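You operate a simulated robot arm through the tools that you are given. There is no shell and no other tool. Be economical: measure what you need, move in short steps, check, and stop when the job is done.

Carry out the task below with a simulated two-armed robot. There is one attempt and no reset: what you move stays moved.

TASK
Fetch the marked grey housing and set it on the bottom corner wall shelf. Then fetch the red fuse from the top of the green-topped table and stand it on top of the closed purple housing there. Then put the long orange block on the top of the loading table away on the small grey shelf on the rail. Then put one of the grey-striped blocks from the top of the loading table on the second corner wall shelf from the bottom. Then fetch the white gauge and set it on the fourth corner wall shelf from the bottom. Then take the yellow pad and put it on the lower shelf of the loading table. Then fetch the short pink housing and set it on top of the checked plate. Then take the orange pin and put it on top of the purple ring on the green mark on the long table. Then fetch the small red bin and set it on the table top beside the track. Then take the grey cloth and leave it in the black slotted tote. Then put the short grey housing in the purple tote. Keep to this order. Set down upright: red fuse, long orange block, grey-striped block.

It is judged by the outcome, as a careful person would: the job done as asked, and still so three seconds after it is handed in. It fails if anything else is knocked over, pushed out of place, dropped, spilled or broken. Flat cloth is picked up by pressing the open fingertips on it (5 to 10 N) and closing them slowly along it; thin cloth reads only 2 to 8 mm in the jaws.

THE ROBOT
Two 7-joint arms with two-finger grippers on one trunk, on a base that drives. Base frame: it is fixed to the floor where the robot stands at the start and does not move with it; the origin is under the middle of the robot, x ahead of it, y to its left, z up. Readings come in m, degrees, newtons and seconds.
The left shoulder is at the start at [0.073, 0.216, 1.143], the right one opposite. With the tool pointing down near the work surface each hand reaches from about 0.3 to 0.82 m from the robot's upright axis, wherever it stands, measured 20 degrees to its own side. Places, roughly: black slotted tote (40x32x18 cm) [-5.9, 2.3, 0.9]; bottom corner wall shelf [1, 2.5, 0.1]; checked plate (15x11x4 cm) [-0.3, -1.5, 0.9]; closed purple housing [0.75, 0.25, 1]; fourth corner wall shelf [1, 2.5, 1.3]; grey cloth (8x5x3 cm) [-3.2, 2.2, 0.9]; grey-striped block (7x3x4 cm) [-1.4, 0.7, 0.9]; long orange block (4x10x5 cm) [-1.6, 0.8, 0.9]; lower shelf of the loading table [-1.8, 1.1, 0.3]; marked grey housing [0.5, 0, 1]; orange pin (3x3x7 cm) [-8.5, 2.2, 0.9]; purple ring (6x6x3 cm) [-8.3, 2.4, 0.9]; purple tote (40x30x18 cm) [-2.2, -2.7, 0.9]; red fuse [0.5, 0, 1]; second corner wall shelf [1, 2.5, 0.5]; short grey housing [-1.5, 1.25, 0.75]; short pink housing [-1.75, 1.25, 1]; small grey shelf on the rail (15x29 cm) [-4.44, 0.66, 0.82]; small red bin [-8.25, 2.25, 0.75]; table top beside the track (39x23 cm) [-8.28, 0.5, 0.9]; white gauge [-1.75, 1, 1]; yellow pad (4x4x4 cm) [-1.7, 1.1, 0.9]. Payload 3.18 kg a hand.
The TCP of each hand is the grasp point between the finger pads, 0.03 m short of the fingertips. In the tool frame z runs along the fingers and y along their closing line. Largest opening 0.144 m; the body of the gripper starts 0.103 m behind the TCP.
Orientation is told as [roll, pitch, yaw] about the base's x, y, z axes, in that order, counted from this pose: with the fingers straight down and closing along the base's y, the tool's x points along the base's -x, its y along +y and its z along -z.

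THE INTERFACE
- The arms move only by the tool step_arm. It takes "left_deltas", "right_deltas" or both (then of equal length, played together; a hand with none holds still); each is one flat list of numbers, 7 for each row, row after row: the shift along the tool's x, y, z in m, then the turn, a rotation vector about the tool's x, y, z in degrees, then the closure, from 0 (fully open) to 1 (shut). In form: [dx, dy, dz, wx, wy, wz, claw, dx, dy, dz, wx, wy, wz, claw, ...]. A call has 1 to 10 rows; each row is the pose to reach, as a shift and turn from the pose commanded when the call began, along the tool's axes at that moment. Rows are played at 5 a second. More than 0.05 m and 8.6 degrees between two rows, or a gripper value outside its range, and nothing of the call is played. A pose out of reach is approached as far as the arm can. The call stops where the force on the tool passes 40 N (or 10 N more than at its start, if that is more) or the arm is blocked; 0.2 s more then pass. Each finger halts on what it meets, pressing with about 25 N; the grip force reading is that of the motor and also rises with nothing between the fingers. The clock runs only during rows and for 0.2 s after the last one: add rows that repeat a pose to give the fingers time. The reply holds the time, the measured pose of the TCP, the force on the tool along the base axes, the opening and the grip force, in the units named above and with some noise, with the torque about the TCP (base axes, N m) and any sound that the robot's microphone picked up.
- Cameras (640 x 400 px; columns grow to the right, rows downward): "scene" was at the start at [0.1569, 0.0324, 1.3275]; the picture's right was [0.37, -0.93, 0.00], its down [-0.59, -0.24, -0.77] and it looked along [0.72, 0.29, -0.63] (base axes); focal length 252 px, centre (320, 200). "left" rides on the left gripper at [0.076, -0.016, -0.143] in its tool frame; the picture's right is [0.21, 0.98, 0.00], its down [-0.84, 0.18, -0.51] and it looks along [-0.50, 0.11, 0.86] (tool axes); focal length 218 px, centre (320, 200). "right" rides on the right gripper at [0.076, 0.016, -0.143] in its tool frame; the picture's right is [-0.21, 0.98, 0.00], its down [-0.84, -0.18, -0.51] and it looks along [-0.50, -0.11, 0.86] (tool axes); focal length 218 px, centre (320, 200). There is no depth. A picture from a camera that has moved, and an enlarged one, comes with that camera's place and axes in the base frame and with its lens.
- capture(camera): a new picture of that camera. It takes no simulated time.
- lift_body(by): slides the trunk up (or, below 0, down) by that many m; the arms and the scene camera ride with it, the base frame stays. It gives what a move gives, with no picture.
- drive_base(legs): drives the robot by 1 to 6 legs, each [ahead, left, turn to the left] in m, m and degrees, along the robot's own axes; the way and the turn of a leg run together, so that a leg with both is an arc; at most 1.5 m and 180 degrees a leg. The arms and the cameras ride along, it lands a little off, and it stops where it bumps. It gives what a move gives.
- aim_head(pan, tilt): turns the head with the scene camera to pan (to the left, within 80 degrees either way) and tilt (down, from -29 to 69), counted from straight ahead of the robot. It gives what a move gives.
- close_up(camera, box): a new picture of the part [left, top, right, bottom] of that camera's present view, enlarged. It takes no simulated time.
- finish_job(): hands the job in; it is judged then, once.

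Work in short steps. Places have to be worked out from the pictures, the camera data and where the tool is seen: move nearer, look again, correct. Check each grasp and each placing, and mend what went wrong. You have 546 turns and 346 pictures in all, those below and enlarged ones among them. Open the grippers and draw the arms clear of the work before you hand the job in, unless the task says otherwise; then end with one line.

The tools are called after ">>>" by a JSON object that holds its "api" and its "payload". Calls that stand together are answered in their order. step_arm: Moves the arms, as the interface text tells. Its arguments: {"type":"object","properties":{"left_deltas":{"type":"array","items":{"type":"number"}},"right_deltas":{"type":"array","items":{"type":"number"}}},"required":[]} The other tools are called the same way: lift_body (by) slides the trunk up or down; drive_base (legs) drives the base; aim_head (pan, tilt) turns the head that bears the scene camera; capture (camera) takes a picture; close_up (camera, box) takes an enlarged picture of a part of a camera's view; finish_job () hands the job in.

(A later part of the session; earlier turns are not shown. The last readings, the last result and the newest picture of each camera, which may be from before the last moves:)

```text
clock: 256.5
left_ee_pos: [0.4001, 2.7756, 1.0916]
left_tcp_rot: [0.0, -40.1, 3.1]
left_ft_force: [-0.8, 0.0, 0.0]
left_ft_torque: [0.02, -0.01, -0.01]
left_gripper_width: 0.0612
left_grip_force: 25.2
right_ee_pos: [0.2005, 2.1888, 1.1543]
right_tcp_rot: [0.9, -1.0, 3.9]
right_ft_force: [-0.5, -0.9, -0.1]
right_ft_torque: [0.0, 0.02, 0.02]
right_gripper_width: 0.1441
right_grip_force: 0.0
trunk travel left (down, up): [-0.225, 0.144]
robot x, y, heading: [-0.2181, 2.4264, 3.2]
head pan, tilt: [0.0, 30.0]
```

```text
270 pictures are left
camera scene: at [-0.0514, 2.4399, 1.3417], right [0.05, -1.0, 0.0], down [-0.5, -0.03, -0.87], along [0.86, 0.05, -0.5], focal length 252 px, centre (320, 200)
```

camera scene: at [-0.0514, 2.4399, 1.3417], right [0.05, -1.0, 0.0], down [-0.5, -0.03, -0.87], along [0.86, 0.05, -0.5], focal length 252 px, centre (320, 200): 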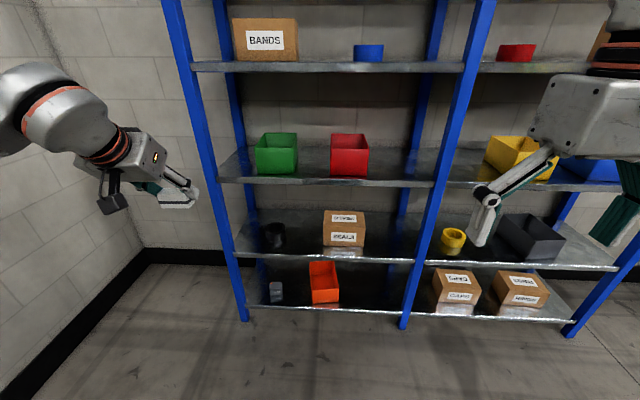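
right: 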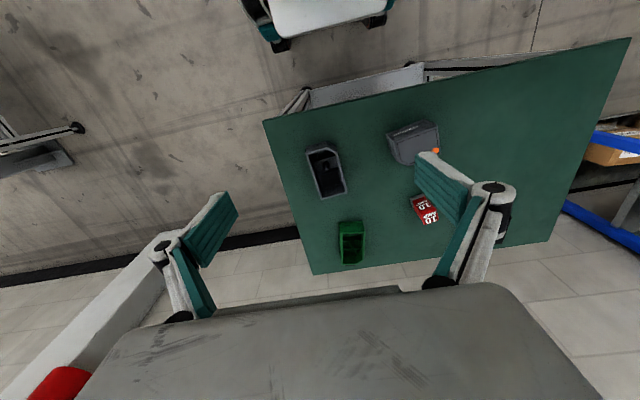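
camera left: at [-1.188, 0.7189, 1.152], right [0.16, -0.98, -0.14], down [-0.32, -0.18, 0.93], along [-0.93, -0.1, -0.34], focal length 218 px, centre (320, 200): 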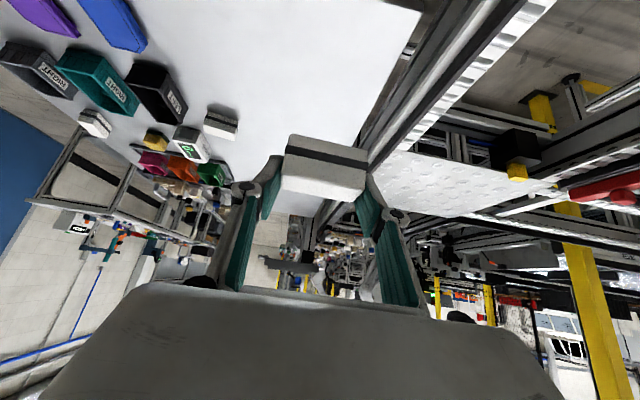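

On the second shelf the right part (y≈2.08–2.28) is free. I bring the hand inward, lower the trunk a little while the arm is folded, and drive right.

>>> {"api": "lift_body", "payload": {"by": -0.12}}

>>> {"api": "step_arm", "payload": {"left_deltas": [0.01, -0.03, 0.02, 0, 0, 0, 0.85, 0.02, -0.06, 0.04, 0, 0, 0, 0.85, 0.04, -0.09, 0.065, 0, 0, 0, 0.85, 0.06, -0.1, 0.09, 0, 0, 0, 0.85]}}

>>> {"api": "drive_base", "payload": {"legs": [[0.05, -0.5, -3.2]]}}

>>> {"api": "capture", "payload": {"camera": "scene"}}

```text
clock: 258.0
left_ee_pos: [0.4003, 2.7751, 0.9743]
left_tcp_rot: [0.0, -40.2, 2.9]
left_ft_force: [-0.3, 0.3, -1.0]
left_ft_torque: [-0.02, 0.02, 0.0]
left_gripper_width: 0.0614
left_grip_force: 24.8
right_ee_pos: [0.1989, 2.1881, 1.0373]
right_tcp_rot: [0.9, -1.1, 3.9]
right_ft_force: [-1.5, 0.2, -1.0]
right_ft_torque: [-0.01, -0.07, -0.01]
right_gripper_width: 0.1439
right_grip_force: 0.0
trunk travel left (down, up): [-0.105, 0.264]
robot x, y, heading: [-0.2235, 2.4297, 3.2]
head pan, tilt: [0.0, 30.0]
```

```text
clock: 259.0
left_ee_pos: [0.4166, 2.6764, 0.8614]
left_tcp_rot: [0.0, -40.0, 2.9]
left_ft_force: [0.3, -0.9, 0.1]
left_ft_torque: [0.04, 0.03, -0.02]
left_gripper_width: 0.0609
left_grip_force: 25.5
right_ee_pos: [0.2008, 2.1889, 1.035]
right_tcp_rot: [1.0, -0.9, 3.8]
right_ft_force: [-0.1, -0.8, 0.2]
right_ft_torque: [0.02, 0.03, -0.02]
right_gripper_width: 0.1438
right_grip_force: 0.1
trunk travel left (down, up): [-0.105, 0.264]
robot x, y, heading: [-0.2238, 2.4313, 3.1]
head pan, tilt: [0.0, 30.0]
```

```text
clock: 263.9
left_ee_pos: [0.4905, 2.1348, 0.8632]
left_tcp_rot: [-0.2, -39.9, -0.7]
left_ft_force: [-0.5, -0.4, -0.5]
left_ft_torque: [-0.01, 0.0, -0.02]
left_gripper_width: 0.0612
left_grip_force: 25.1
right_ee_pos: [0.2442, 1.6616, 1.035]
right_tcp_rot: [0.9, -1.0, 0.1]
right_ft_force: [-0.6, -0.3, -0.5]
right_ft_torque: [0.0, -0.02, 0.0]
right_gripper_width: 0.1441
right_grip_force: 0.0
trunk travel left (down, up): [-0.105, 0.264]
robot x, y, heading: [-0.1558, 1.929, -0.4]
head pan, tilt: [0.0, 30.0]
```

```text
269 pictures are left
camera scene: at [0.1246, 1.9276, 1.2057], right [-0.01, -1.0, 0.0], down [-0.5, 0.0, -0.87], along [0.87, -0.01, -0.5], focal length 252 px, centre (320, 200)
```

scene: 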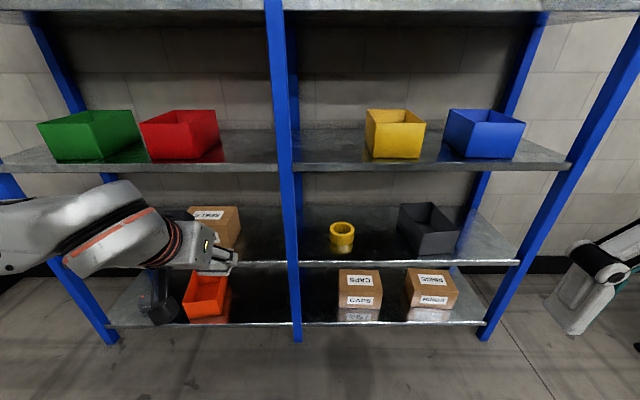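

The free gap is y 2.07–2.28. I lower the hand to shelf-entry height in front of the rack and shift 4 cm left.

>>> {"api": "step_arm", "payload": {"left_deltas": [0.028, 0.007, 0.033, 0, 0, 0, 0.85, 0.056, 0.014, 0.066, 0, 0, 0, 0.85, 0.084, 0.021, 0.1, 0, 0, 0, 0.85, 0.112, 0.028, 0.133, 0, 0, 0, 0.85, 0.14, 0.035, 0.166, 0, 0, 0, 0.85, 0.155, 0.04, 0.185, 0, 0, 0, 0.85, 0.155, 0.04, 0.185, 0, 0, 0, 0.85]}}

>>> {"api": "capture", "payload": {"camera": "left"}}

```text
clock: 265.5
left_ee_pos: [0.5043, 2.1641, 0.6525]
left_tcp_rot: [1.5, -37.1, -1.7]
left_ft_force: [0.6, -0.1, -1.1]
left_ft_torque: [-0.03, 0.0, 0.02]
left_gripper_width: 0.0614
left_grip_force: 25.0
left hand out of reach, approached as far as the arm can: row 4, 5, 6, 7
right_ee_pos: [0.2436, 1.6623, 1.0341]
right_tcp_rot: [0.9, -1.0, 0.1]
right_ft_force: [-0.3, -0.8, -0.1]
right_ft_torque: [0.02, -0.03, -0.01]
right_gripper_width: 0.1442
right_grip_force: 0.0
trunk travel left (down, up): [-0.105, 0.264]
robot x, y, heading: [-0.1613, 1.9293, -0.6]
head pan, tilt: [0.0, 30.0]
```

```text
268 pictures are left
camera left: at [0.357, 2.15, 0.7194], right [-0.15, 0.98, -0.11], down [0.37, 0.16, 0.92], along [0.92, 0.1, -0.39], focal length 218 px, centre (320, 200)
```

left: 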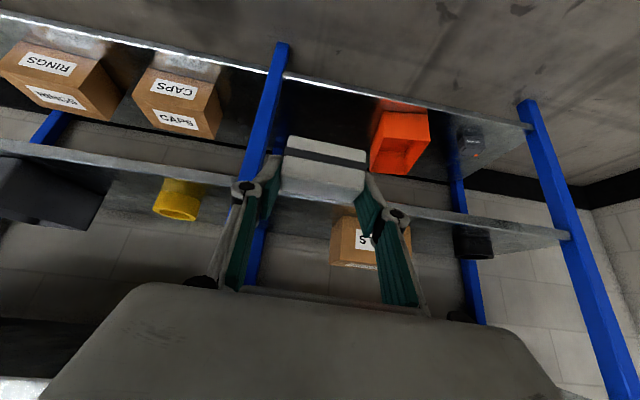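

Closer in, the arm cannot go lower, so I extend forward and re-level the tilt.

>>> {"api": "step_arm", "payload": {"left_deltas": [-0.025, 0, 0.02, 0.1, -1, -0.5, 0.85, -0.045, 0, 0.045, 0.3, -2, -1, 0.85, -0.04, 0, 0.07, 0.47, -2.9, -1.36, 0.85, -0.034, 0, 0.088, 0.47, -2.9, -1.36, 0.85, -0.034, 0, 0.088, 0.47, -2.9, -1.36, 0.85]}}

```text
clock: 266.7
left_ee_pos: [0.5857, 2.1648, 0.6021]
left_tcp_rot: [0.1, -39.9, 0.2]
left_ft_force: [0.7, 0.6, -0.3]
left_ft_torque: [-0.03, 0.01, 0.0]
left_gripper_width: 0.0612
left_grip_force: 25.2
right_ee_pos: [0.2449, 1.6629, 1.035]
right_tcp_rot: [0.8, -1.0, 0.1]
right_ft_force: [0.9, -0.1, 0.4]
right_ft_torque: [0.0, 0.0, -0.01]
right_gripper_width: 0.1441
right_grip_force: 0.1
trunk travel left (down, up): [-0.105, 0.264]
robot x, y, heading: [-0.1598, 1.9291, -0.5]
head pan, tilt: [0.0, 30.0]
```

Reached: 0.745 ahead, z 0.60, block bottom ≈0.563. I drive in 20 cm and check.

>>> {"api": "drive_base", "payload": {"legs": [[0.2, 0.01, 0.5]]}}

>>> {"api": "capture", "payload": {"camera": "left"}}

>>> {"api": "capture", "payload": {"camera": "scene"}}

```text
clock: 268.3
left_ee_pos: [0.7821, 2.177, 0.6018]
left_tcp_rot: [0.0, -39.9, 0.7]
left_ft_force: [0.2, 0.9, -1.0]
left_ft_torque: [0.0, -0.04, -0.01]
left_gripper_width: 0.061
left_grip_force: 25.2
right_ee_pos: [0.4454, 1.6734, 1.0357]
right_tcp_rot: [0.8, -1.0, 0.5]
right_ft_force: [1.3, 0.0, 0.0]
right_ft_torque: [-0.03, 0.04, 0.02]
right_gripper_width: 0.144
right_grip_force: 0.2
trunk travel left (down, up): [-0.105, 0.264]
robot x, y, heading: [0.0409, 1.9359, 0.5]
head pan, tilt: [0.0, 30.0]
```

```text
267 pictures are left
camera left: at [0.6326, 2.1613, 0.6623], right [-0.17, 0.98, -0.13], down [0.32, 0.18, 0.93], along [0.93, 0.12, -0.34], focal length 218 px, centre (320, 200)
```

left: 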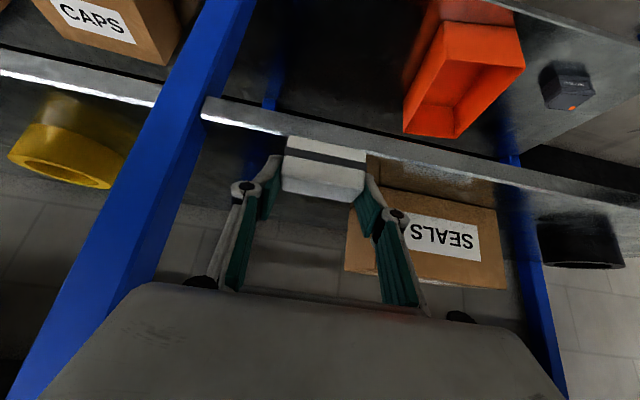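

```text
266 pictures are left
camera scene: at [0.3234, 1.9385, 1.2056], right [0.0, -1.0, 0.0], down [-0.5, 0.0, -0.87], along [0.87, 0.0, -0.5], focal length 252 px, centre (320, 200)
```

scene: 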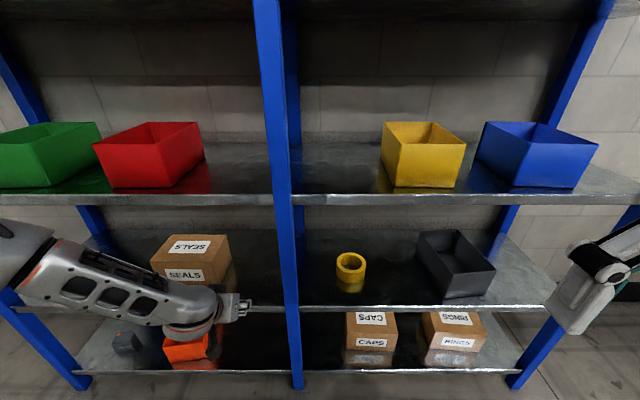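

Clearances look fine on both sides. I drive in another 13.5 cm.

>>> {"api": "drive_base", "payload": {"legs": [[0.135, 0, -0.5]]}}

>>> {"api": "capture", "payload": {"camera": "left"}}

```text
clock: 269.6
left_ee_pos: [0.9176, 2.1692, 0.6008]
left_tcp_rot: [0.0, -39.9, -0.2]
left_ft_force: [-0.2, -0.2, -0.8]
left_ft_torque: [0.02, -0.01, 0.01]
left_gripper_width: 0.0612
left_grip_force: 25.2
right_ee_pos: [0.5751, 1.6674, 1.0344]
right_tcp_rot: [0.8, -0.9, 0.0]
right_ft_force: [-0.2, 0.1, -0.2]
right_ft_torque: [-0.02, 0.04, 0.02]
right_gripper_width: 0.1439
right_grip_force: 0.1
trunk travel left (down, up): [-0.105, 0.264]
robot x, y, heading: [0.1721, 1.9391, -0.9]
head pan, tilt: [0.0, 30.0]
```

```text
265 pictures are left
camera left: at [0.7678, 2.1536, 0.6623], right [-0.16, 0.98, -0.13], down [0.32, 0.18, 0.93], along [0.93, 0.11, -0.34], focal length 218 px, centre (320, 200)
```

left: 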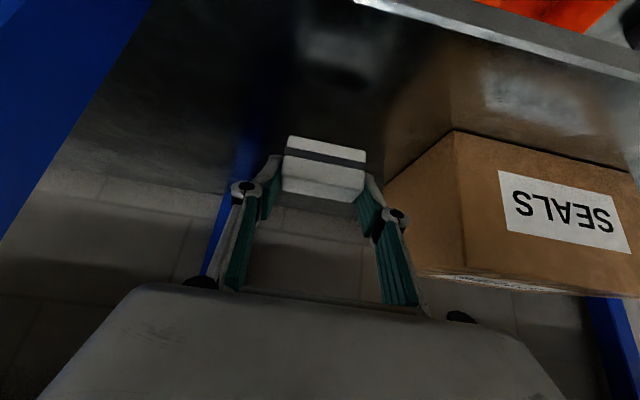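

Good position. I lower towards the shelf, the last part in small steps.

>>> {"api": "step_arm", "payload": {"left_deltas": [0.0129, 0, 0.0153, 0, 0, 0, 0.85, 0.0257, 0, 0.0306, 0, 0, 0, 0.85, 0.029, 0, 0.0345, 0, 0, 0, 0.85, 0.032, 0, 0.038, 0, 0, 0, 0.85, 0.034, 0, 0.0406, 0, 0, 0, 0.85, 0.036, 0, 0.043, 0, 0, 0, 0.85]}}

```text
clock: 271.0
left_ee_pos: [0.9205, 2.1655, 0.5667]
left_tcp_rot: [0.4, -39.0, -0.2]
left_ft_force: [1.1, 0.0, -1.0]
left_ft_torque: [-0.01, 0.01, 0.02]
left_gripper_width: 0.0612
left_grip_force: 25.0
left hand out of reach, approached as far as the arm can: row 1, 2, 3, 4, 5, 6
right_ee_pos: [0.5744, 1.6671, 1.0354]
right_tcp_rot: [0.8, -1.0, -0.1]
right_ft_force: [0.9, 0.4, 0.0]
right_ft_torque: [-0.01, -0.01, 0.0]
right_gripper_width: 0.144
right_grip_force: 0.0
trunk travel left (down, up): [-0.105, 0.264]
robot x, y, heading: [0.1712, 1.9396, -1.0]
head pan, tilt: [0.0, 30.0]
```

A joint limit interferes again; as before, going slightly further ahead should allow lowering.

>>> {"api": "step_arm", "payload": {"left_deltas": [-0.012, 0, 0.012, 0.2, -0.5, 0, 0.85, -0.02, 0, 0.022, 0.4, -1, 0, 0.85, -0.0137, 0, 0.029, 0.4, -1, 0, 0.85, -0.0107, 0, 0.0344, 0.4, -1, 0, 0.85]}}

```text
clock: 272.0
left_ee_pos: [0.9565, 2.1636, 0.5537]
left_tcp_rot: [-0.1, -41.0, 0.0]
left_ft_force: [-2.8, 2.7, 26.2]
left_ft_torque: [-0.88, -0.95, -0.05]
left_gripper_width: 0.0612
left_grip_force: 21.5
left hand out of reach, approached as far as the arm can: row 3
right_ee_pos: [0.5727, 1.6679, 1.0384]
right_tcp_rot: [0.9, -1.3, 0.0]
right_ft_force: [-0.3, -0.1, 0.7]
right_ft_torque: [0.04, 0.01, -0.01]
right_gripper_width: 0.1438
right_grip_force: 0.1
trunk travel left (down, up): [-0.105, 0.264]
robot x, y, heading: [0.173, 1.9401, -0.9]
head pan, tilt: [0.0, 30.0]
```

Contact with the shelf (26 N). A quick look before release.

>>> {"api": "capture", "payload": {"camera": "left"}}

```text
264 pictures are left
camera left: at [0.8048, 2.149, 0.6117], right [-0.16, 0.98, -0.14], down [0.3, 0.18, 0.94], along [0.94, 0.1, -0.33], focal length 218 px, centre (320, 200)
```

left: 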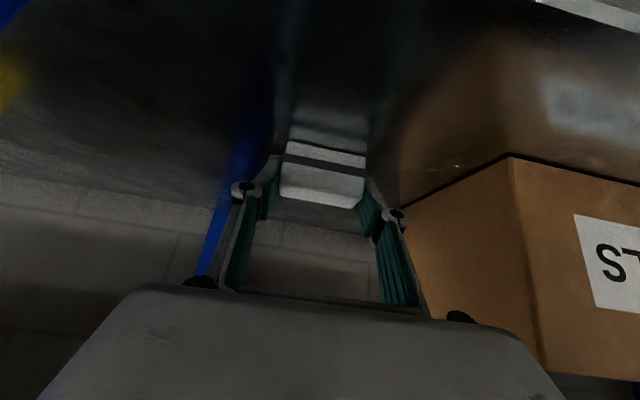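

It is resting on the shelf. I open the fingers to about 9.5 cm.

>>> {"api": "step_arm", "payload": {"left_deltas": [-0.0005, 0, -0.0005, 0, 0, 0, 0.7, -0.0005, 0, -0.0005, 0, 0, 0, 0.5, -0.0005, 0, -0.0005, 0, 0, 0, 0.35, -0.0005, 0, -0.0005, 0, 0, 0, 0.35]}}

>>> {"api": "capture", "payload": {"camera": "left"}}

```text
clock: 273.0
left_ee_pos: [0.9506, 2.1633, 0.5463]
left_tcp_rot: [-0.3, -40.2, -0.1]
left_ft_force: [-8.7, 1.1, 19.4]
left_ft_torque: [0.13, -0.02, 0.05]
left_gripper_width: 0.0941
left_grip_force: 10.5
right_ee_pos: [0.5735, 1.6681, 1.0353]
right_tcp_rot: [0.9, -1.1, -0.1]
right_ft_force: [0.7, -0.4, 0.1]
right_ft_torque: [-0.03, 0.07, 0.01]
right_gripper_width: 0.1441
right_grip_force: 0.1
trunk travel left (down, up): [-0.105, 0.264]
robot x, y, heading: [0.1705, 1.9382, -0.6]
head pan, tilt: [0.0, 30.0]
```

```text
263 pictures are left
camera left: at [0.8007, 2.1494, 0.6064], right [-0.16, 0.98, -0.14], down [0.32, 0.18, 0.93], along [0.94, 0.1, -0.34], focal length 218 px, centre (320, 200)
```

left: 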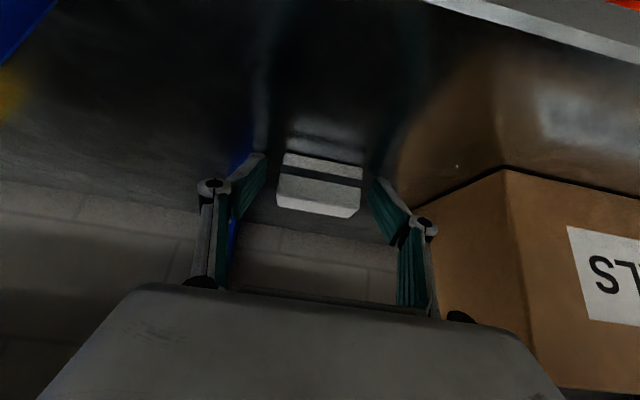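

Block stands free; the fingertips now press the shelf slightly, so I raise 1 cm, then back out.

>>> {"api": "step_arm", "payload": {"left_deltas": [-0.0065, 0, -0.0077, 0, 0, 0, 0.35, -0.0065, 0, -0.0077, 0, 0, 0, 0.35]}}

>>> {"api": "drive_base", "payload": {"legs": [[-0.4, 0, 0]]}}

>>> {"api": "capture", "payload": {"camera": "left"}}

>>> {"api": "capture", "payload": {"camera": "scene"}}

```text
clock: 273.6
left_ee_pos: [0.9565, 2.1656, 0.5631]
left_tcp_rot: [-0.5, -40.9, -0.2]
left_ft_force: [-0.3, 0.0, 0.4]
left_ft_torque: [-0.02, 0.04, 0.01]
left_gripper_width: 0.0938
left_grip_force: 0.0
left hand out of reach, approached as far as the arm can: row 1, 2
right_ee_pos: [0.5746, 1.6671, 1.0354]
right_tcp_rot: [0.9, -1.0, -0.1]
right_ft_force: [-0.2, -0.2, 0.5]
right_ft_torque: [0.02, 0.04, 0.0]
right_gripper_width: 0.1437
right_grip_force: 0.0
trunk travel left (down, up): [-0.105, 0.264]
robot x, y, heading: [0.1689, 1.9389, -0.9]
head pan, tilt: [0.0, 30.0]
```

```text
clock: 276.1
left_ee_pos: [0.5676, 2.1699, 0.565]
left_tcp_rot: [-0.3, -41.0, -0.1]
left_ft_force: [-0.1, -0.7, 0.6]
left_ft_torque: [-0.02, -0.03, 0.02]
left_gripper_width: 0.0935
left_grip_force: 0.1
right_ee_pos: [0.1858, 1.6732, 1.0345]
right_tcp_rot: [0.9, -1.1, -0.2]
right_ft_force: [-0.3, 0.2, 0.2]
right_ft_torque: [-0.01, -0.01, 0.01]
right_gripper_width: 0.1439
right_grip_force: 0.0
trunk travel left (down, up): [-0.105, 0.264]
robot x, y, heading: [-0.2157, 1.9423, -0.7]
head pan, tilt: [0.0, 30.0]
```

```text
262 pictures are left
camera left: at [0.4165, 2.1563, 0.6219], right [-0.15, 0.98, -0.14], down [0.31, 0.18, 0.93], along [0.94, 0.1, -0.33], focal length 218 px, centre (320, 200)
```

left: 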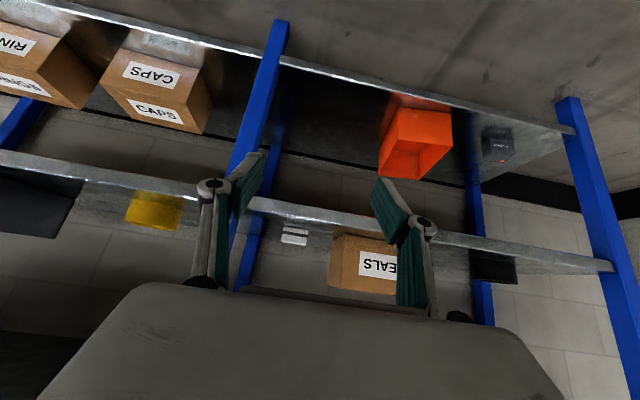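

```text
261 pictures are left
camera scene: at [0.0666, 1.9394, 1.2058], right [-0.01, -1.0, 0.0], down [-0.5, 0.01, -0.87], along [0.87, -0.01, -0.5], focal length 252 px, centre (320, 200)
```

scene: 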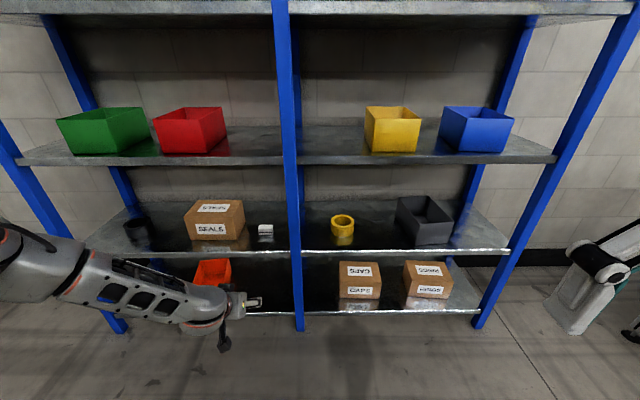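

The striped block stands on the second shelf. I bring the arm up and back, then raise the trunk.

>>> {"api": "step_arm", "payload": {"left_deltas": [-0.026, 0, -0.03, 0, 0, 0, 0, -0.052, 0, -0.06, 0, 0, 0, 0, -0.078, 0, -0.09, 0, 0, 0, 0, -0.104, 0, -0.12, 0, 0, 0, 0, -0.13, 0, -0.15, 0, 0, 0, 0, -0.15, 0, -0.19, 0, 0, 0, 0, -0.15, 0, -0.23, 0, 0, 0, 0, -0.15, 0, -0.27, 0, 0, 0, 0, -0.14, 0, -0.31, 0, 0, 0, 0]}}

```text
clock: 278.1
left_ee_pos: [0.4689, 2.1712, 0.8923]
left_tcp_rot: [-0.4, -41.0, -0.2]
left_ft_force: [0.4, -0.9, 0.6]
left_ft_torque: [-0.02, 0.02, 0.01]
left_gripper_width: 0.1443
left_grip_force: 0.2
right_ee_pos: [0.1843, 1.6733, 1.0355]
right_tcp_rot: [0.9, -1.1, -0.1]
right_ft_force: [0.5, 0.2, -0.6]
right_ft_torque: [0.0, -0.02, 0.0]
right_gripper_width: 0.1438
right_grip_force: 0.1
trunk travel left (down, up): [-0.105, 0.264]
robot x, y, heading: [-0.217, 1.9451, -0.7]
head pan, tilt: [0.0, 30.0]
```

Now I raise the trunk back to normal and drive to the loading table for the gauge.

>>> {"api": "lift_body", "payload": {"by": 0.12}}

>>> {"api": "drive_base", "payload": {"legs": [[-0.1, 0, 0], [0, 0, 180], [0.25, 0.75, 0.7]]}}

>>> {"api": "aim_head", "payload": {"pan": 0, "tilt": 35}}

>>> {"api": "capture", "payload": {"camera": "scene"}}

```text
clock: 279.6
left_ee_pos: [0.4709, 2.1728, 1.0071]
left_tcp_rot: [-0.4, -40.9, -0.1]
left_ft_force: [0.0, 0.0, -0.7]
left_ft_torque: [0.01, -0.01, -0.01]
left_gripper_width: 0.144
left_grip_force: 0.0
right_ee_pos: [0.1868, 1.6725, 1.1535]
right_tcp_rot: [1.0, -0.9, -0.1]
right_ft_force: [1.2, 0.7, 0.0]
right_ft_torque: [0.03, 0.04, 0.05]
right_gripper_width: 0.1439
right_grip_force: 0.0
trunk travel left (down, up): [-0.225, 0.144]
robot x, y, heading: [-0.2164, 1.9422, -0.9]
head pan, tilt: [0.0, 30.0]
```

```text
clock: 294.6
left_ee_pos: [-1.3034, 0.9874, 1.0097]
left_tcp_rot: [-0.4, -40.9, 178.3]
left_ft_force: [0.1, 0.2, -0.4]
left_ft_torque: [0.03, -0.02, -0.02]
left_gripper_width: 0.1438
left_grip_force: 0.1
right_ee_pos: [-1.0038, 1.478, 1.1547]
right_tcp_rot: [0.9, -1.0, 178.2]
right_ft_force: [0.4, 0.0, -0.9]
right_ft_torque: [0.01, -0.01, 0.05]
right_gripper_width: 0.144
right_grip_force: 0.0
trunk travel left (down, up): [-0.225, 0.144]
robot x, y, heading: [-0.6057, 1.1997, 177.4]
head pan, tilt: [0.0, 30.0]
```

```text
clock: 295.3
left_ee_pos: [-1.3034, 0.986, 1.0093]
left_tcp_rot: [-0.4, -40.8, 178.3]
left_ft_force: [0.1, 0.1, 0.2]
left_ft_torque: [0.0, -0.02, -0.01]
left_gripper_width: 0.1442
left_grip_force: 0.0
right_ee_pos: [-1.0045, 1.4805, 1.1549]
right_tcp_rot: [0.9, -1.0, 178.3]
right_ft_force: [0.9, -0.1, -0.1]
right_ft_torque: [-0.03, -0.03, 0.06]
right_gripper_width: 0.1439
right_grip_force: 0.1
trunk travel left (down, up): [-0.225, 0.144]
robot x, y, heading: [-0.6067, 1.1946, 177.4]
head pan, tilt: [0.0, 35.0]
```

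```text
260 pictures are left
camera scene: at [-0.772, 1.2056, 1.334], right [0.04, 1.0, 0.0], down [0.57, -0.02, -0.82], along [-0.82, 0.03, -0.57], focal length 252 px, centre (320, 200)
```

scene: 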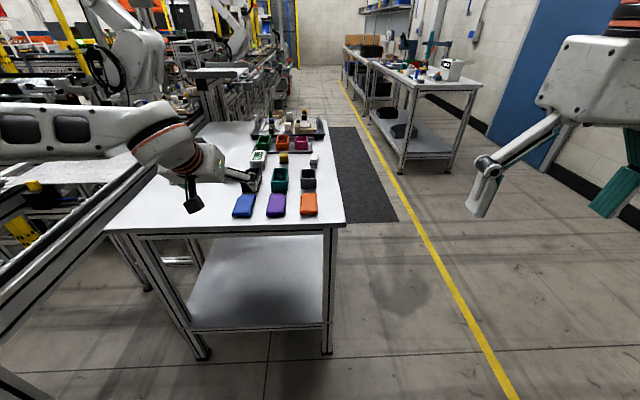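

Hand height is fine. I drive 20 cm closer and look with the wrist camera.

>>> {"api": "drive_base", "payload": {"legs": [[0.2, -0.01, 2.4]]}}

>>> {"api": "capture", "payload": {"camera": "left"}}

>>> {"api": "close_up", "payload": {"camera": "scene", "box": [160, 100, 360, 225]}}

```text
clock: 296.9
left_ee_pos: [-1.4881, 0.9695, 1.0096]
left_tcp_rot: [-0.4, -40.9, -179.2]
left_ft_force: [0.6, -0.1, -0.1]
left_ft_torque: [0.0, -0.03, 0.02]
left_gripper_width: 0.1439
left_grip_force: 0.1
right_ee_pos: [-1.2111, 1.4737, 1.1542]
right_tcp_rot: [1.0, -0.9, -179.1]
right_ft_force: [0.3, 0.5, 0.6]
right_ft_torque: [-0.03, -0.01, -0.01]
right_gripper_width: 0.144
right_grip_force: 0.1
trunk travel left (down, up): [-0.225, 0.144]
robot x, y, heading: [-0.8012, 1.213, -179.9]
head pan, tilt: [0.0, 35.0]
```

```text
259 pictures are left
camera left: at [-1.3374, 0.9886, 1.0675], right [0.17, -0.98, -0.14], down [-0.3, -0.19, 0.93], along [-0.94, -0.12, -0.33], focal length 218 px, centre (320, 200)
```

left: 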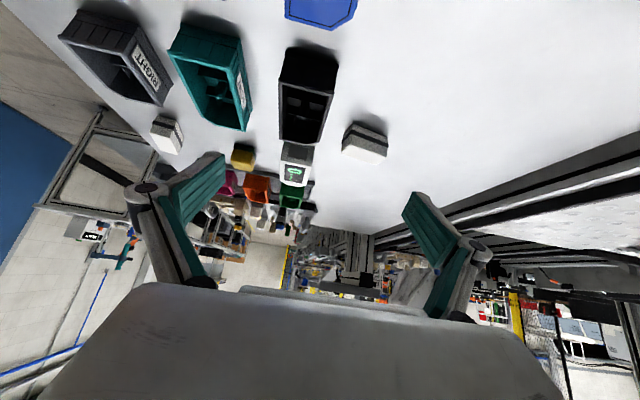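

```text
3.20 times, centred on (260, 162) of scene
camera zoom: at [-0.9687, 1.2117, 1.3339], right [0.0, 1.0, 0.0], down [0.57, 0.0, -0.82], along [-0.82, 0.0, -0.57], focal length 805 px, centre (512, 320)
```

zoom: 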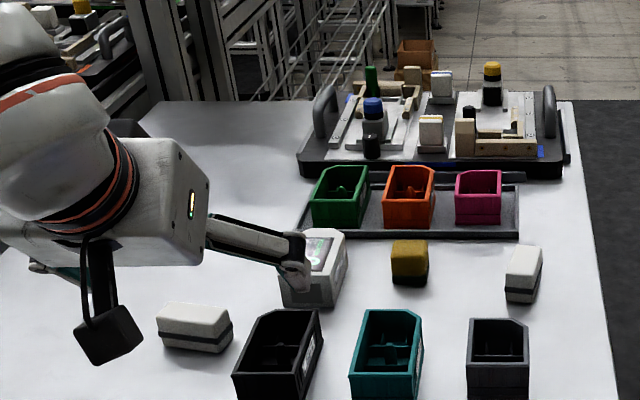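

Gauge centre is near (−1.675, 0.99), right behind the black housing (back edge ≈−1.56). I move to a pre-grasp point on the 41° approach line with the opening reduced.

>>> {"api": "step_arm", "payload": {"left_deltas": [-0.028, -0.007, 0.024, 0, 0, 0, 0.15, -0.056, -0.014, 0.048, 0, 0, 0, 0.3, -0.083, -0.021, 0.072, 0, 0, 0, 0.3, -0.083, -0.021, 0.072, 0, 0, 0, 0.3]}}

>>> {"api": "capture", "payload": {"camera": "left"}}

>>> {"api": "close_up", "payload": {"camera": "scene", "box": [160, 100, 360, 225]}}

```text
clock: 297.9
left_ee_pos: [-1.5971, 0.9898, 1.0105]
left_tcp_rot: [-0.4, -41.1, -179.0]
left_ft_force: [-0.1, -1.0, -0.3]
left_ft_torque: [0.04, 0.02, 0.03]
left_gripper_width: 0.1006
left_grip_force: 0.1
right_ee_pos: [-1.2122, 1.4748, 1.1553]
right_tcp_rot: [1.0, -1.0, -179.1]
right_ft_force: [-0.4, 0.5, 0.7]
right_ft_torque: [0.0, 0.01, 0.0]
right_gripper_width: 0.1438
right_grip_force: 0.0
trunk travel left (down, up): [-0.225, 0.144]
robot x, y, heading: [-0.8078, 1.214, -180.1]
head pan, tilt: [0.0, 35.0]
```

```text
257 pictures are left
camera left: at [-1.4467, 1.0081, 1.0681], right [0.17, -0.98, -0.14], down [-0.3, -0.19, 0.93], along [-0.94, -0.12, -0.33], focal length 218 px, centre (320, 200)
```

left: 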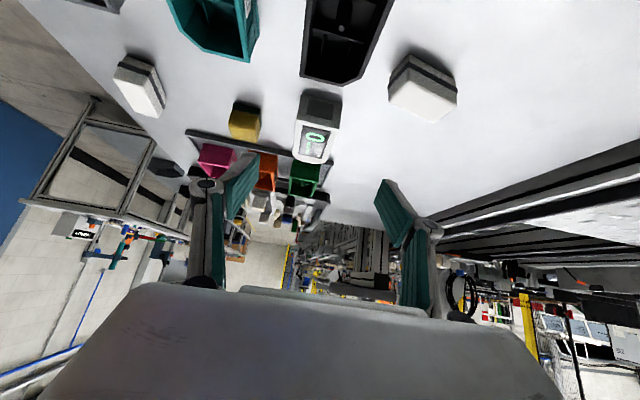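

```text
3.20 times, centred on (260, 162) of scene
camera zoom: at [-0.9672, 1.2112, 1.3341], right [0.0, 1.0, 0.0], down [0.57, 0.0, -0.82], along [-0.82, 0.0, -0.57], focal length 805 px, centre (512, 320)
```

zoom: 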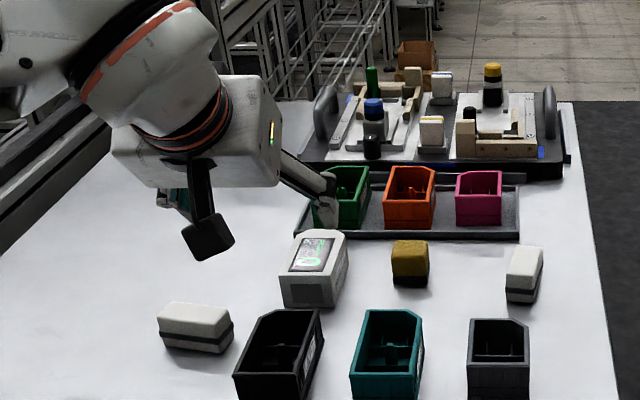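

Refined: the gauge is a low box, front x≈−1.655, back ≈−1.75, top ≈0.905, centre y≈0.995. I advance to grip it at its middle.

>>> {"api": "step_arm", "payload": {"left_deltas": [0, -0.003, 0.04, 0, 0, 0, 0.3, 0, -0.005, 0.08, 0, 0, 0, 0.3, -0.001, -0.005, 0.12, 0, 0, 0, 0.3, -0.001, -0.005, 0.15, 0, 0, 0, 0.3]}}

>>> {"api": "capture", "payload": {"camera": "left"}}

>>> {"api": "close_up", "payload": {"camera": "scene", "box": [160, 100, 360, 225]}}

```text
clock: 298.9
left_ee_pos: [-1.6978, 0.992, 0.8958]
left_tcp_rot: [-0.5, -40.9, -179.1]
left_ft_force: [-0.2, -0.8, 0.1]
left_ft_torque: [0.01, -0.03, -0.01]
left_gripper_width: 0.1007
left_grip_force: 0.0
right_ee_pos: [-1.2114, 1.4751, 1.1544]
right_tcp_rot: [0.9, -1.0, -179.1]
right_ft_force: [0.3, -0.5, 0.0]
right_ft_torque: [-0.04, -0.02, -0.02]
right_gripper_width: 0.144
right_grip_force: 0.0
trunk travel left (down, up): [-0.225, 0.144]
robot x, y, heading: [-0.8041, 1.2094, -179.7]
head pan, tilt: [0.0, 35.0]
```

```text
255 pictures are left
camera left: at [-1.5474, 1.0112, 0.955], right [0.17, -0.98, -0.14], down [-0.3, -0.19, 0.93], along [-0.94, -0.11, -0.33], focal length 218 px, centre (320, 200)
```

left: 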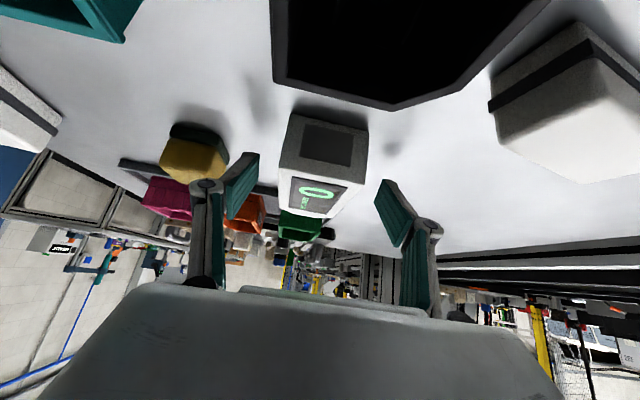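

```text
3.20 times, centred on (260, 162) of scene
camera zoom: at [-0.9685, 1.2119, 1.3338], right [0.0, 1.0, 0.0], down [0.57, 0.0, -0.82], along [-0.82, 0.0, -0.57], focal length 805 px, centre (512, 320)
```

zoom: 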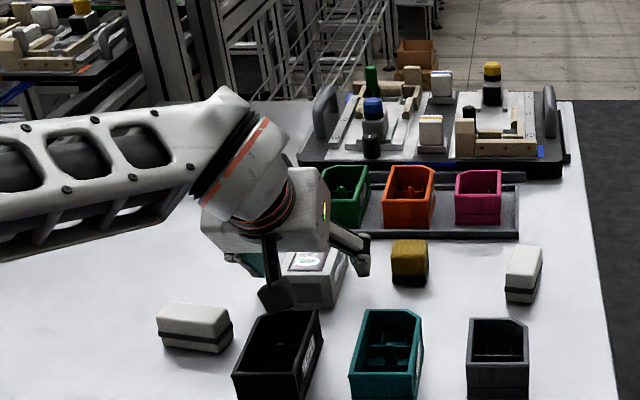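

The gauge is centred between the fingers. Closing.

>>> {"api": "step_arm", "payload": {"left_deltas": [0, 0, 0, 0, 0, 0, 0.45, 0, 0, 0, 0, 0, 0, 0.6, 0, 0, 0, 0, 0, 0, 0.75, 0, 0, 0, 0, 0, 0, 0.85, 0, 0, 0, 0, 0, 0, 0.85]}}

>>> {"api": "capture", "payload": {"camera": "left"}}

```text
clock: 300.1
left_ee_pos: [-1.6973, 0.9923, 0.8986]
left_tcp_rot: [-0.4, -40.9, -179.1]
left_ft_force: [0.3, 0.4, 0.5]
left_ft_torque: [0.06, 0.07, 0.03]
left_gripper_width: 0.0532
left_grip_force: 24.7
right_ee_pos: [-1.2111, 1.4743, 1.1545]
right_tcp_rot: [1.0, -1.0, -179.1]
right_ft_force: [0.5, -0.2, -0.2]
right_ft_torque: [-0.01, -0.01, 0.02]
right_gripper_width: 0.1439
right_grip_force: 0.1
trunk travel left (down, up): [-0.225, 0.144]
robot x, y, heading: [-0.8016, 1.209, -179.6]
head pan, tilt: [0.0, 35.0]
```

```text
253 pictures are left
camera left: at [-1.5468, 1.0111, 0.9556], right [0.17, -0.98, -0.14], down [-0.3, -0.19, 0.93], along [-0.94, -0.12, -0.33], focal length 218 px, centre (320, 200)
```

left: 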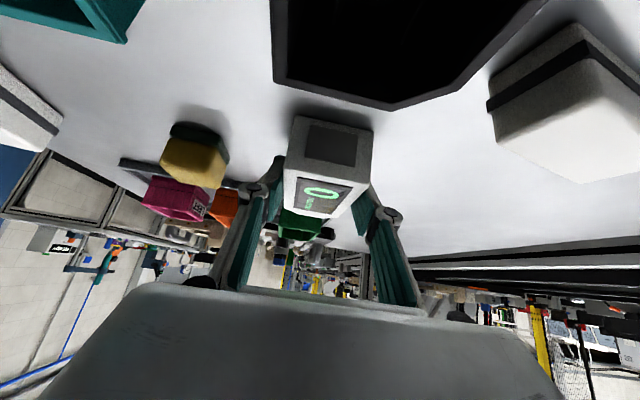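

Gripped (5.3 cm). I lift straight up and then back.

>>> {"api": "step_arm", "payload": {"left_deltas": [-0.023, 0, -0.027, 0, 0, 0, 0.85, -0.051, 0, -0.061, 0, 0, 0, 0.85, -0.077, 0, -0.092, 0, 0, 0, 0.85, -0.103, 0, -0.123, 0, 0, 0, 0.85, -0.1, 0, -0.157, 0, 0, 0, 0.85, -0.08, 0, -0.185, 0, 0, 0, 0.85, -0.05, 0, -0.21, 0, 0, 0, 0.85]}}

>>> {"api": "drive_base", "payload": {"legs": [[-0.45, 0, 0]]}}

>>> {"api": "capture", "payload": {"camera": "scene"}}

```text
clock: 301.7
left_ee_pos: [-1.597, 0.995, 1.0892]
left_tcp_rot: [-0.4, -41.0, -179.1]
left_ft_force: [-1.0, -0.3, -1.8]
left_ft_torque: [0.02, -0.01, 0.0]
left_gripper_width: 0.0531
left_grip_force: 25.0
right_ee_pos: [-1.2108, 1.473, 1.1548]
right_tcp_rot: [0.8, -1.1, -179.1]
right_ft_force: [-0.3, 0.2, 0.1]
right_ft_torque: [0.01, 0.06, 0.03]
right_gripper_width: 0.1439
right_grip_force: 0.1
trunk travel left (down, up): [-0.225, 0.144]
robot x, y, heading: [-0.8017, 1.2114, -179.8]
head pan, tilt: [0.0, 35.0]
```

```text
clock: 304.4
left_ee_pos: [-1.1585, 0.9983, 1.0879]
left_tcp_rot: [-0.4, -40.9, -179.1]
left_ft_force: [0.0, 0.1, -1.8]
left_ft_torque: [-0.01, 0.04, 0.0]
left_gripper_width: 0.0534
left_grip_force: 25.0
right_ee_pos: [-0.7717, 1.4774, 1.1539]
right_tcp_rot: [0.8, -1.0, -179.2]
right_ft_force: [0.4, 0.5, -0.5]
right_ft_torque: [0.02, 0.04, 0.0]
right_gripper_width: 0.1441
right_grip_force: 0.1
trunk travel left (down, up): [-0.225, 0.144]
robot x, y, heading: [-0.3614, 1.2142, -179.9]
head pan, tilt: [0.0, 35.0]
```

```text
252 pictures are left
camera scene: at [-0.5277, 1.2132, 1.3339], right [0.0, 1.0, 0.0], down [0.57, 0.0, -0.82], along [-0.82, 0.0, -0.57], focal length 252 px, centre (320, 200)
```

scene: 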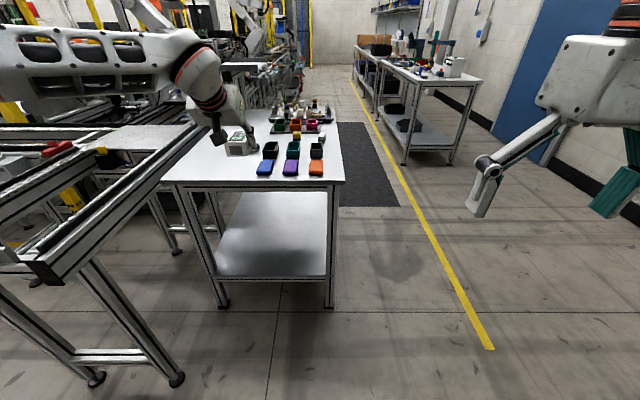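

I fold the arm in a bit, and drive to the rack.

>>> {"api": "step_arm", "payload": {"left_deltas": [0.03, 0, -0.025, 0, 0, 0, 0.85, 0.06, 0, -0.05, 0, 0, 0, 0.85, 0.09, 0, -0.075, 0, 0, 0, 0.85, 0.12, 0, -0.1, 0, 0, 0, 0.85]}}

>>> {"api": "drive_base", "payload": {"legs": [[0, -0.75, 0], [0, 0, 180]]}}

>>> {"api": "aim_head", "payload": {"pan": 0, "tilt": 10}}

>>> {"api": "capture", "payload": {"camera": "scene"}}

```text
clock: 305.4
left_ee_pos: [-1.0016, 0.9991, 1.0873]
left_tcp_rot: [-0.4, -41.0, -179.2]
left_ft_force: [0.5, -0.4, -1.3]
left_ft_torque: [-0.01, -0.03, -0.04]
left_gripper_width: 0.0535
left_grip_force: 25.2
right_ee_pos: [-0.7699, 1.4767, 1.1559]
right_tcp_rot: [0.8, -1.1, -179.1]
right_ft_force: [-0.3, 0.4, -0.4]
right_ft_torque: [0.02, 0.02, 0.0]
right_gripper_width: 0.1438
right_grip_force: 0.2
trunk travel left (down, up): [-0.225, 0.144]
robot x, y, heading: [-0.3634, 1.2128, -179.7]
head pan, tilt: [0.0, 35.0]
```

```text
clock: 319.8
left_ee_pos: [0.267, 2.1963, 1.0856]
left_tcp_rot: [-0.3, -41.0, 2.9]
left_ft_force: [-0.1, 0.6, -0.7]
left_ft_torque: [-0.03, 0.02, 0.02]
left_gripper_width: 0.0536
left_grip_force: 24.9
right_ee_pos: [0.0519, 1.7123, 1.1541]
right_tcp_rot: [0.8, -1.1, 2.8]
right_ft_force: [-0.4, 0.2, 0.2]
right_ft_torque: [-0.01, 0.01, 0.01]
right_gripper_width: 0.1439
right_grip_force: 0.1
trunk travel left (down, up): [-0.225, 0.144]
robot x, y, heading: [-0.3667, 1.9615, 2.3]
head pan, tilt: [0.0, 35.0]
```

```text
clock: 320.7
left_ee_pos: [0.2665, 2.1955, 1.0851]
left_tcp_rot: [-0.4, -40.9, 2.9]
left_ft_force: [-0.3, 0.9, -2.2]
left_ft_torque: [-0.02, 0.02, 0.04]
left_gripper_width: 0.0535
left_grip_force: 24.7
right_ee_pos: [0.0518, 1.711, 1.1553]
right_tcp_rot: [0.9, -0.9, 2.8]
right_ft_force: [0.6, 0.0, 1.2]
right_ft_torque: [0.01, 0.01, 0.0]
right_gripper_width: 0.1443
right_grip_force: 0.1
trunk travel left (down, up): [-0.225, 0.144]
robot x, y, heading: [-0.3644, 1.9629, 2.2]
head pan, tilt: [0.0, 10.0]
```

```text
251 pictures are left
camera scene: at [-0.1939, 1.9673, 1.374], right [0.04, -1.0, 0.0], down [-0.17, -0.01, -0.98], along [0.98, 0.04, -0.17], focal length 252 px, centre (320, 200)
```

scene: 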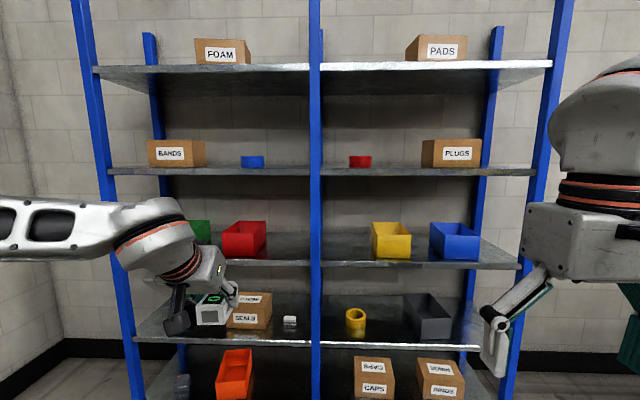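

Shelf 4 is at z≈1.31, free between the blue item and the middle post (y≈2.08–2.25). I raise the trunk and then the hand.

>>> {"api": "lift_body", "payload": {"by": 0.14}}

>>> {"api": "step_arm", "payload": {"left_deltas": [-0.023, 0, -0.027, 0, 0, 0, 0.85, -0.051, 0, -0.05, 0, 0, 0, 0.85, -0.08, 0, -0.07, 0, 0, 0, 0.85, -0.11, 0, -0.09, 0, 0, 0, 0.85, -0.14, 0, -0.11, 0, 0, 0, 0.85, -0.165, 0, -0.11, 0, 0, 0, 0.85]}}

>>> {"api": "capture", "payload": {"camera": "scene"}}

```text
clock: 322.3
left_ee_pos: [0.2668, 2.1962, 1.2258]
left_tcp_rot: [-0.4, -41.0, 2.8]
left_ft_force: [-0.4, 0.5, -2.9]
left_ft_torque: [0.01, 0.07, 0.02]
left_gripper_width: 0.0535
left_grip_force: 24.7
right_ee_pos: [0.0527, 1.711, 1.2951]
right_tcp_rot: [0.9, -0.8, 2.9]
right_ft_force: [-0.3, 0.3, 0.2]
right_ft_torque: [-0.03, 0.03, -0.05]
right_gripper_width: 0.1439
right_grip_force: 0.1
trunk travel left (down, up): [-0.365, 0.004]
robot x, y, heading: [-0.3613, 1.9607, 2.1]
head pan, tilt: [0.0, 10.0]
```

```text
clock: 323.7
left_ee_pos: [0.3212, 2.1986, 1.4152]
left_tcp_rot: [-0.3, -40.8, 2.8]
left_ft_force: [0.0, 0.2, -2.2]
left_ft_torque: [0.03, 0.04, 0.0]
left_gripper_width: 0.0532
left_grip_force: 24.8
right_ee_pos: [0.0531, 1.7113, 1.2946]
right_tcp_rot: [1.0, -1.0, 2.8]
right_ft_force: [0.1, 0.8, -0.4]
right_ft_torque: [0.03, -0.01, -0.03]
right_gripper_width: 0.144
right_grip_force: 0.1
trunk travel left (down, up): [-0.365, 0.004]
robot x, y, heading: [-0.362, 1.9565, 2.1]
head pan, tilt: [0.0, 10.0]
```

```text
250 pictures are left
camera scene: at [-0.2291, 1.9655, 1.5159], right [0.04, -1.0, 0.0], down [-0.17, -0.01, -0.98], along [0.98, 0.04, -0.17], focal length 252 px, centre (320, 200)
```

scene: 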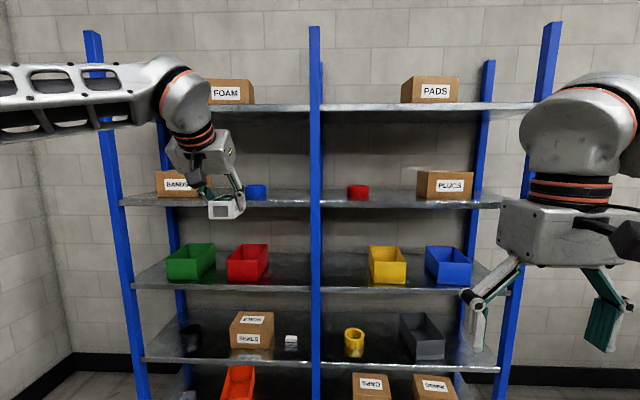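

I lower the hand 3 cm, square the heading and drive in 40 cm, then check.

>>> {"api": "step_arm", "payload": {"left_deltas": [0.01, 0, 0.0115, 0, 0, 0, 0.85, 0.0197, 0, 0.023, 0, 0, 0, 0.85]}}

>>> {"api": "drive_base", "payload": {"legs": [[0.4, -0.012, -2.1]]}}

>>> {"api": "capture", "payload": {"camera": "left"}}

>>> {"api": "capture", "payload": {"camera": "scene"}}

```text
clock: 324.3
left_ee_pos: [0.3195, 2.1986, 1.3853]
left_tcp_rot: [-0.4, -40.8, 2.9]
left_ft_force: [0.9, 0.5, -1.2]
left_ft_torque: [-0.01, 0.05, -0.01]
left_gripper_width: 0.0535
left_grip_force: 24.8
right_ee_pos: [0.0517, 1.713, 1.296]
right_tcp_rot: [0.9, -1.0, 2.8]
right_ft_force: [-0.3, 0.1, 0.3]
right_ft_torque: [-0.04, 0.01, -0.01]
right_gripper_width: 0.1441
right_grip_force: 0.0
trunk travel left (down, up): [-0.365, 0.004]
robot x, y, heading: [-0.363, 1.9617, 2.1]
head pan, tilt: [0.0, 10.0]
```

```text
clock: 326.8
left_ee_pos: [0.7263, 2.1639, 1.3872]
left_tcp_rot: [-0.5, -41.0, 0.3]
left_ft_force: [0.7, 0.5, -2.5]
left_ft_torque: [0.03, 0.03, 0.02]
left_gripper_width: 0.0535
left_grip_force: 24.6
right_ee_pos: [0.4385, 1.6875, 1.2949]
right_tcp_rot: [1.0, -0.9, 0.4]
right_ft_force: [-0.6, 0.5, -0.2]
right_ft_torque: [-0.01, 0.01, -0.02]
right_gripper_width: 0.1444
right_grip_force: 0.1
trunk travel left (down, up): [-0.365, 0.004]
robot x, y, heading: [0.0347, 1.953, -0.5]
head pan, tilt: [0.0, 10.0]
```

```text
249 pictures are left
camera left: at [0.5756, 2.1474, 1.445], right [-0.16, 0.98, -0.14], down [0.3, 0.18, 0.93], along [0.94, 0.11, -0.33], focal length 218 px, centre (320, 200)
```

left: 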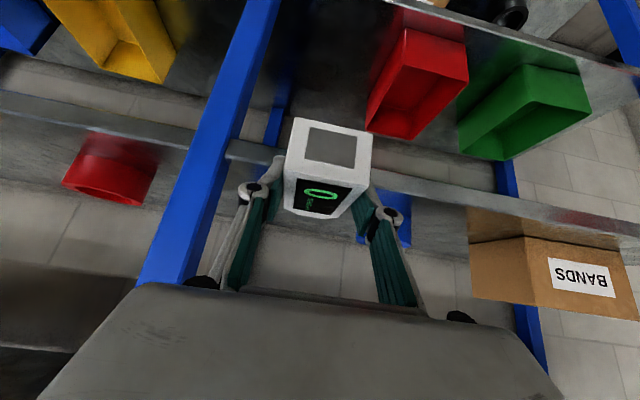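

```text
248 pictures are left
camera scene: at [0.1678, 1.9542, 1.516], right [-0.01, -1.0, 0.0], down [-0.17, 0.0, -0.98], along [0.98, -0.01, -0.17], focal length 252 px, centre (320, 200)
```

scene: 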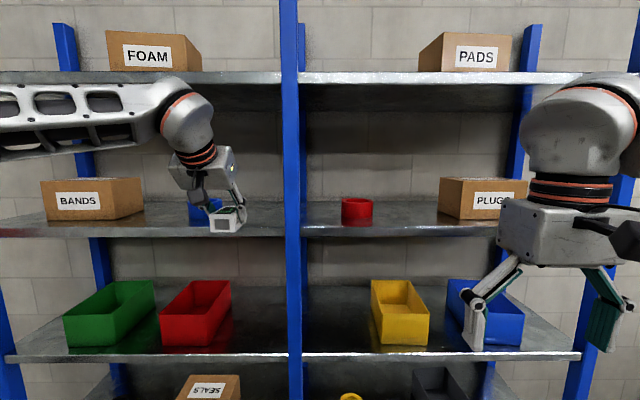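

All clear. I drive in the last 20 cm.

>>> {"api": "drive_base", "payload": {"legs": [[0.2, 0, 0.4]]}}

>>> {"api": "capture", "payload": {"camera": "left"}}

>>> {"api": "capture", "payload": {"camera": "scene"}}

```text
clock: 328.4
left_ee_pos: [0.9195, 2.1708, 1.3876]
left_tcp_rot: [-0.4, -40.8, 1.0]
left_ft_force: [0.5, -0.5, -2.2]
left_ft_torque: [0.01, 0.02, 0.0]
left_gripper_width: 0.0534
left_grip_force: 25.3
right_ee_pos: [0.6359, 1.6922, 1.294]
right_tcp_rot: [0.9, -0.9, 1.0]
right_ft_force: [0.4, -1.1, -1.1]
right_ft_torque: [0.0, 0.03, 0.0]
right_gripper_width: 0.144
right_grip_force: 0.0
trunk travel left (down, up): [-0.365, 0.004]
robot x, y, heading: [0.223, 1.9553, 0.3]
head pan, tilt: [0.0, 10.0]
```

```text
247 pictures are left
camera left: at [0.7694, 2.1533, 1.4449], right [-0.17, 0.98, -0.14], down [0.3, 0.19, 0.93], along [0.94, 0.12, -0.33], focal length 218 px, centre (320, 200)
```

left: 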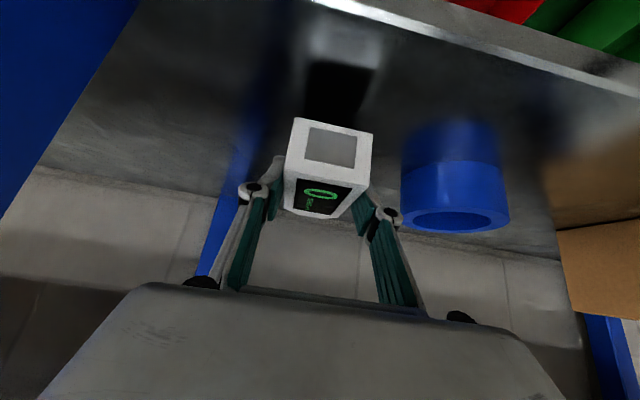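

```text
246 pictures are left
camera scene: at [0.3639, 1.9556, 1.516], right [0.0, -1.0, 0.0], down [-0.17, 0.0, -0.98], along [0.98, 0.0, -0.17], focal length 252 px, centre (320, 200)
```

scene: 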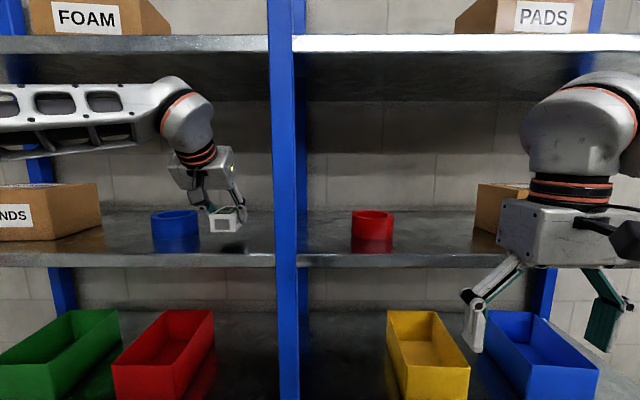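

Well clear of the blue ring. I lower onto the shelf.

>>> {"api": "step_arm", "payload": {"left_deltas": [0.0097, 0, 0.0115, 0, 0, 0, 0.85, 0.0177, 0, 0.0206, 0, 0, 0, 0.85, 0.021, 0, 0.0245, 0, 0, 0, 0.85, 0.0235, 0, 0.0275, 0, 0, 0, 0.85, 0.0255, 0, 0.03, 0, 0, 0, 0.85]}}

>>> {"api": "capture", "payload": {"camera": "left"}}

```text
clock: 329.6
left_ee_pos: [0.9177, 2.1698, 1.3503]
left_tcp_rot: [-0.5, -41.2, 1.0]
left_ft_force: [1.2, 2.2, 19.0]
left_ft_torque: [0.08, -0.41, 0.05]
left_gripper_width: 0.054
left_grip_force: 24.5
right_ee_pos: [0.6347, 1.6935, 1.2949]
right_tcp_rot: [0.9, -1.1, 1.1]
right_ft_force: [0.1, 0.6, 0.0]
right_ft_torque: [-0.02, 0.04, 0.01]
right_gripper_width: 0.1439
right_grip_force: 0.1
trunk travel left (down, up): [-0.365, 0.004]
robot x, y, heading: [0.2303, 1.955, 0.4]
head pan, tilt: [0.0, 10.0]
```

```text
245 pictures are left
camera left: at [0.7675, 2.1528, 1.4079], right [-0.17, 0.98, -0.14], down [0.3, 0.19, 0.94], along [0.94, 0.12, -0.32], focal length 218 px, centre (320, 200)
```

left: 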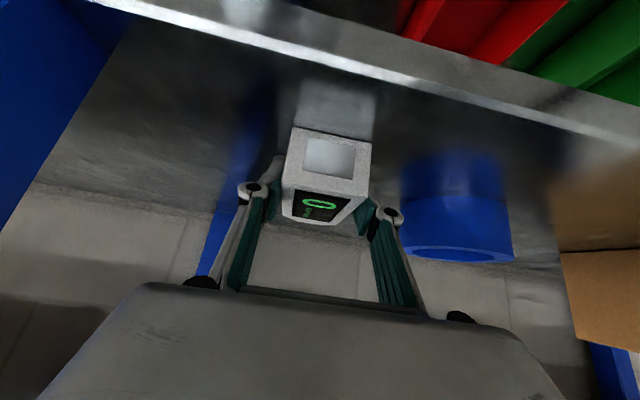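

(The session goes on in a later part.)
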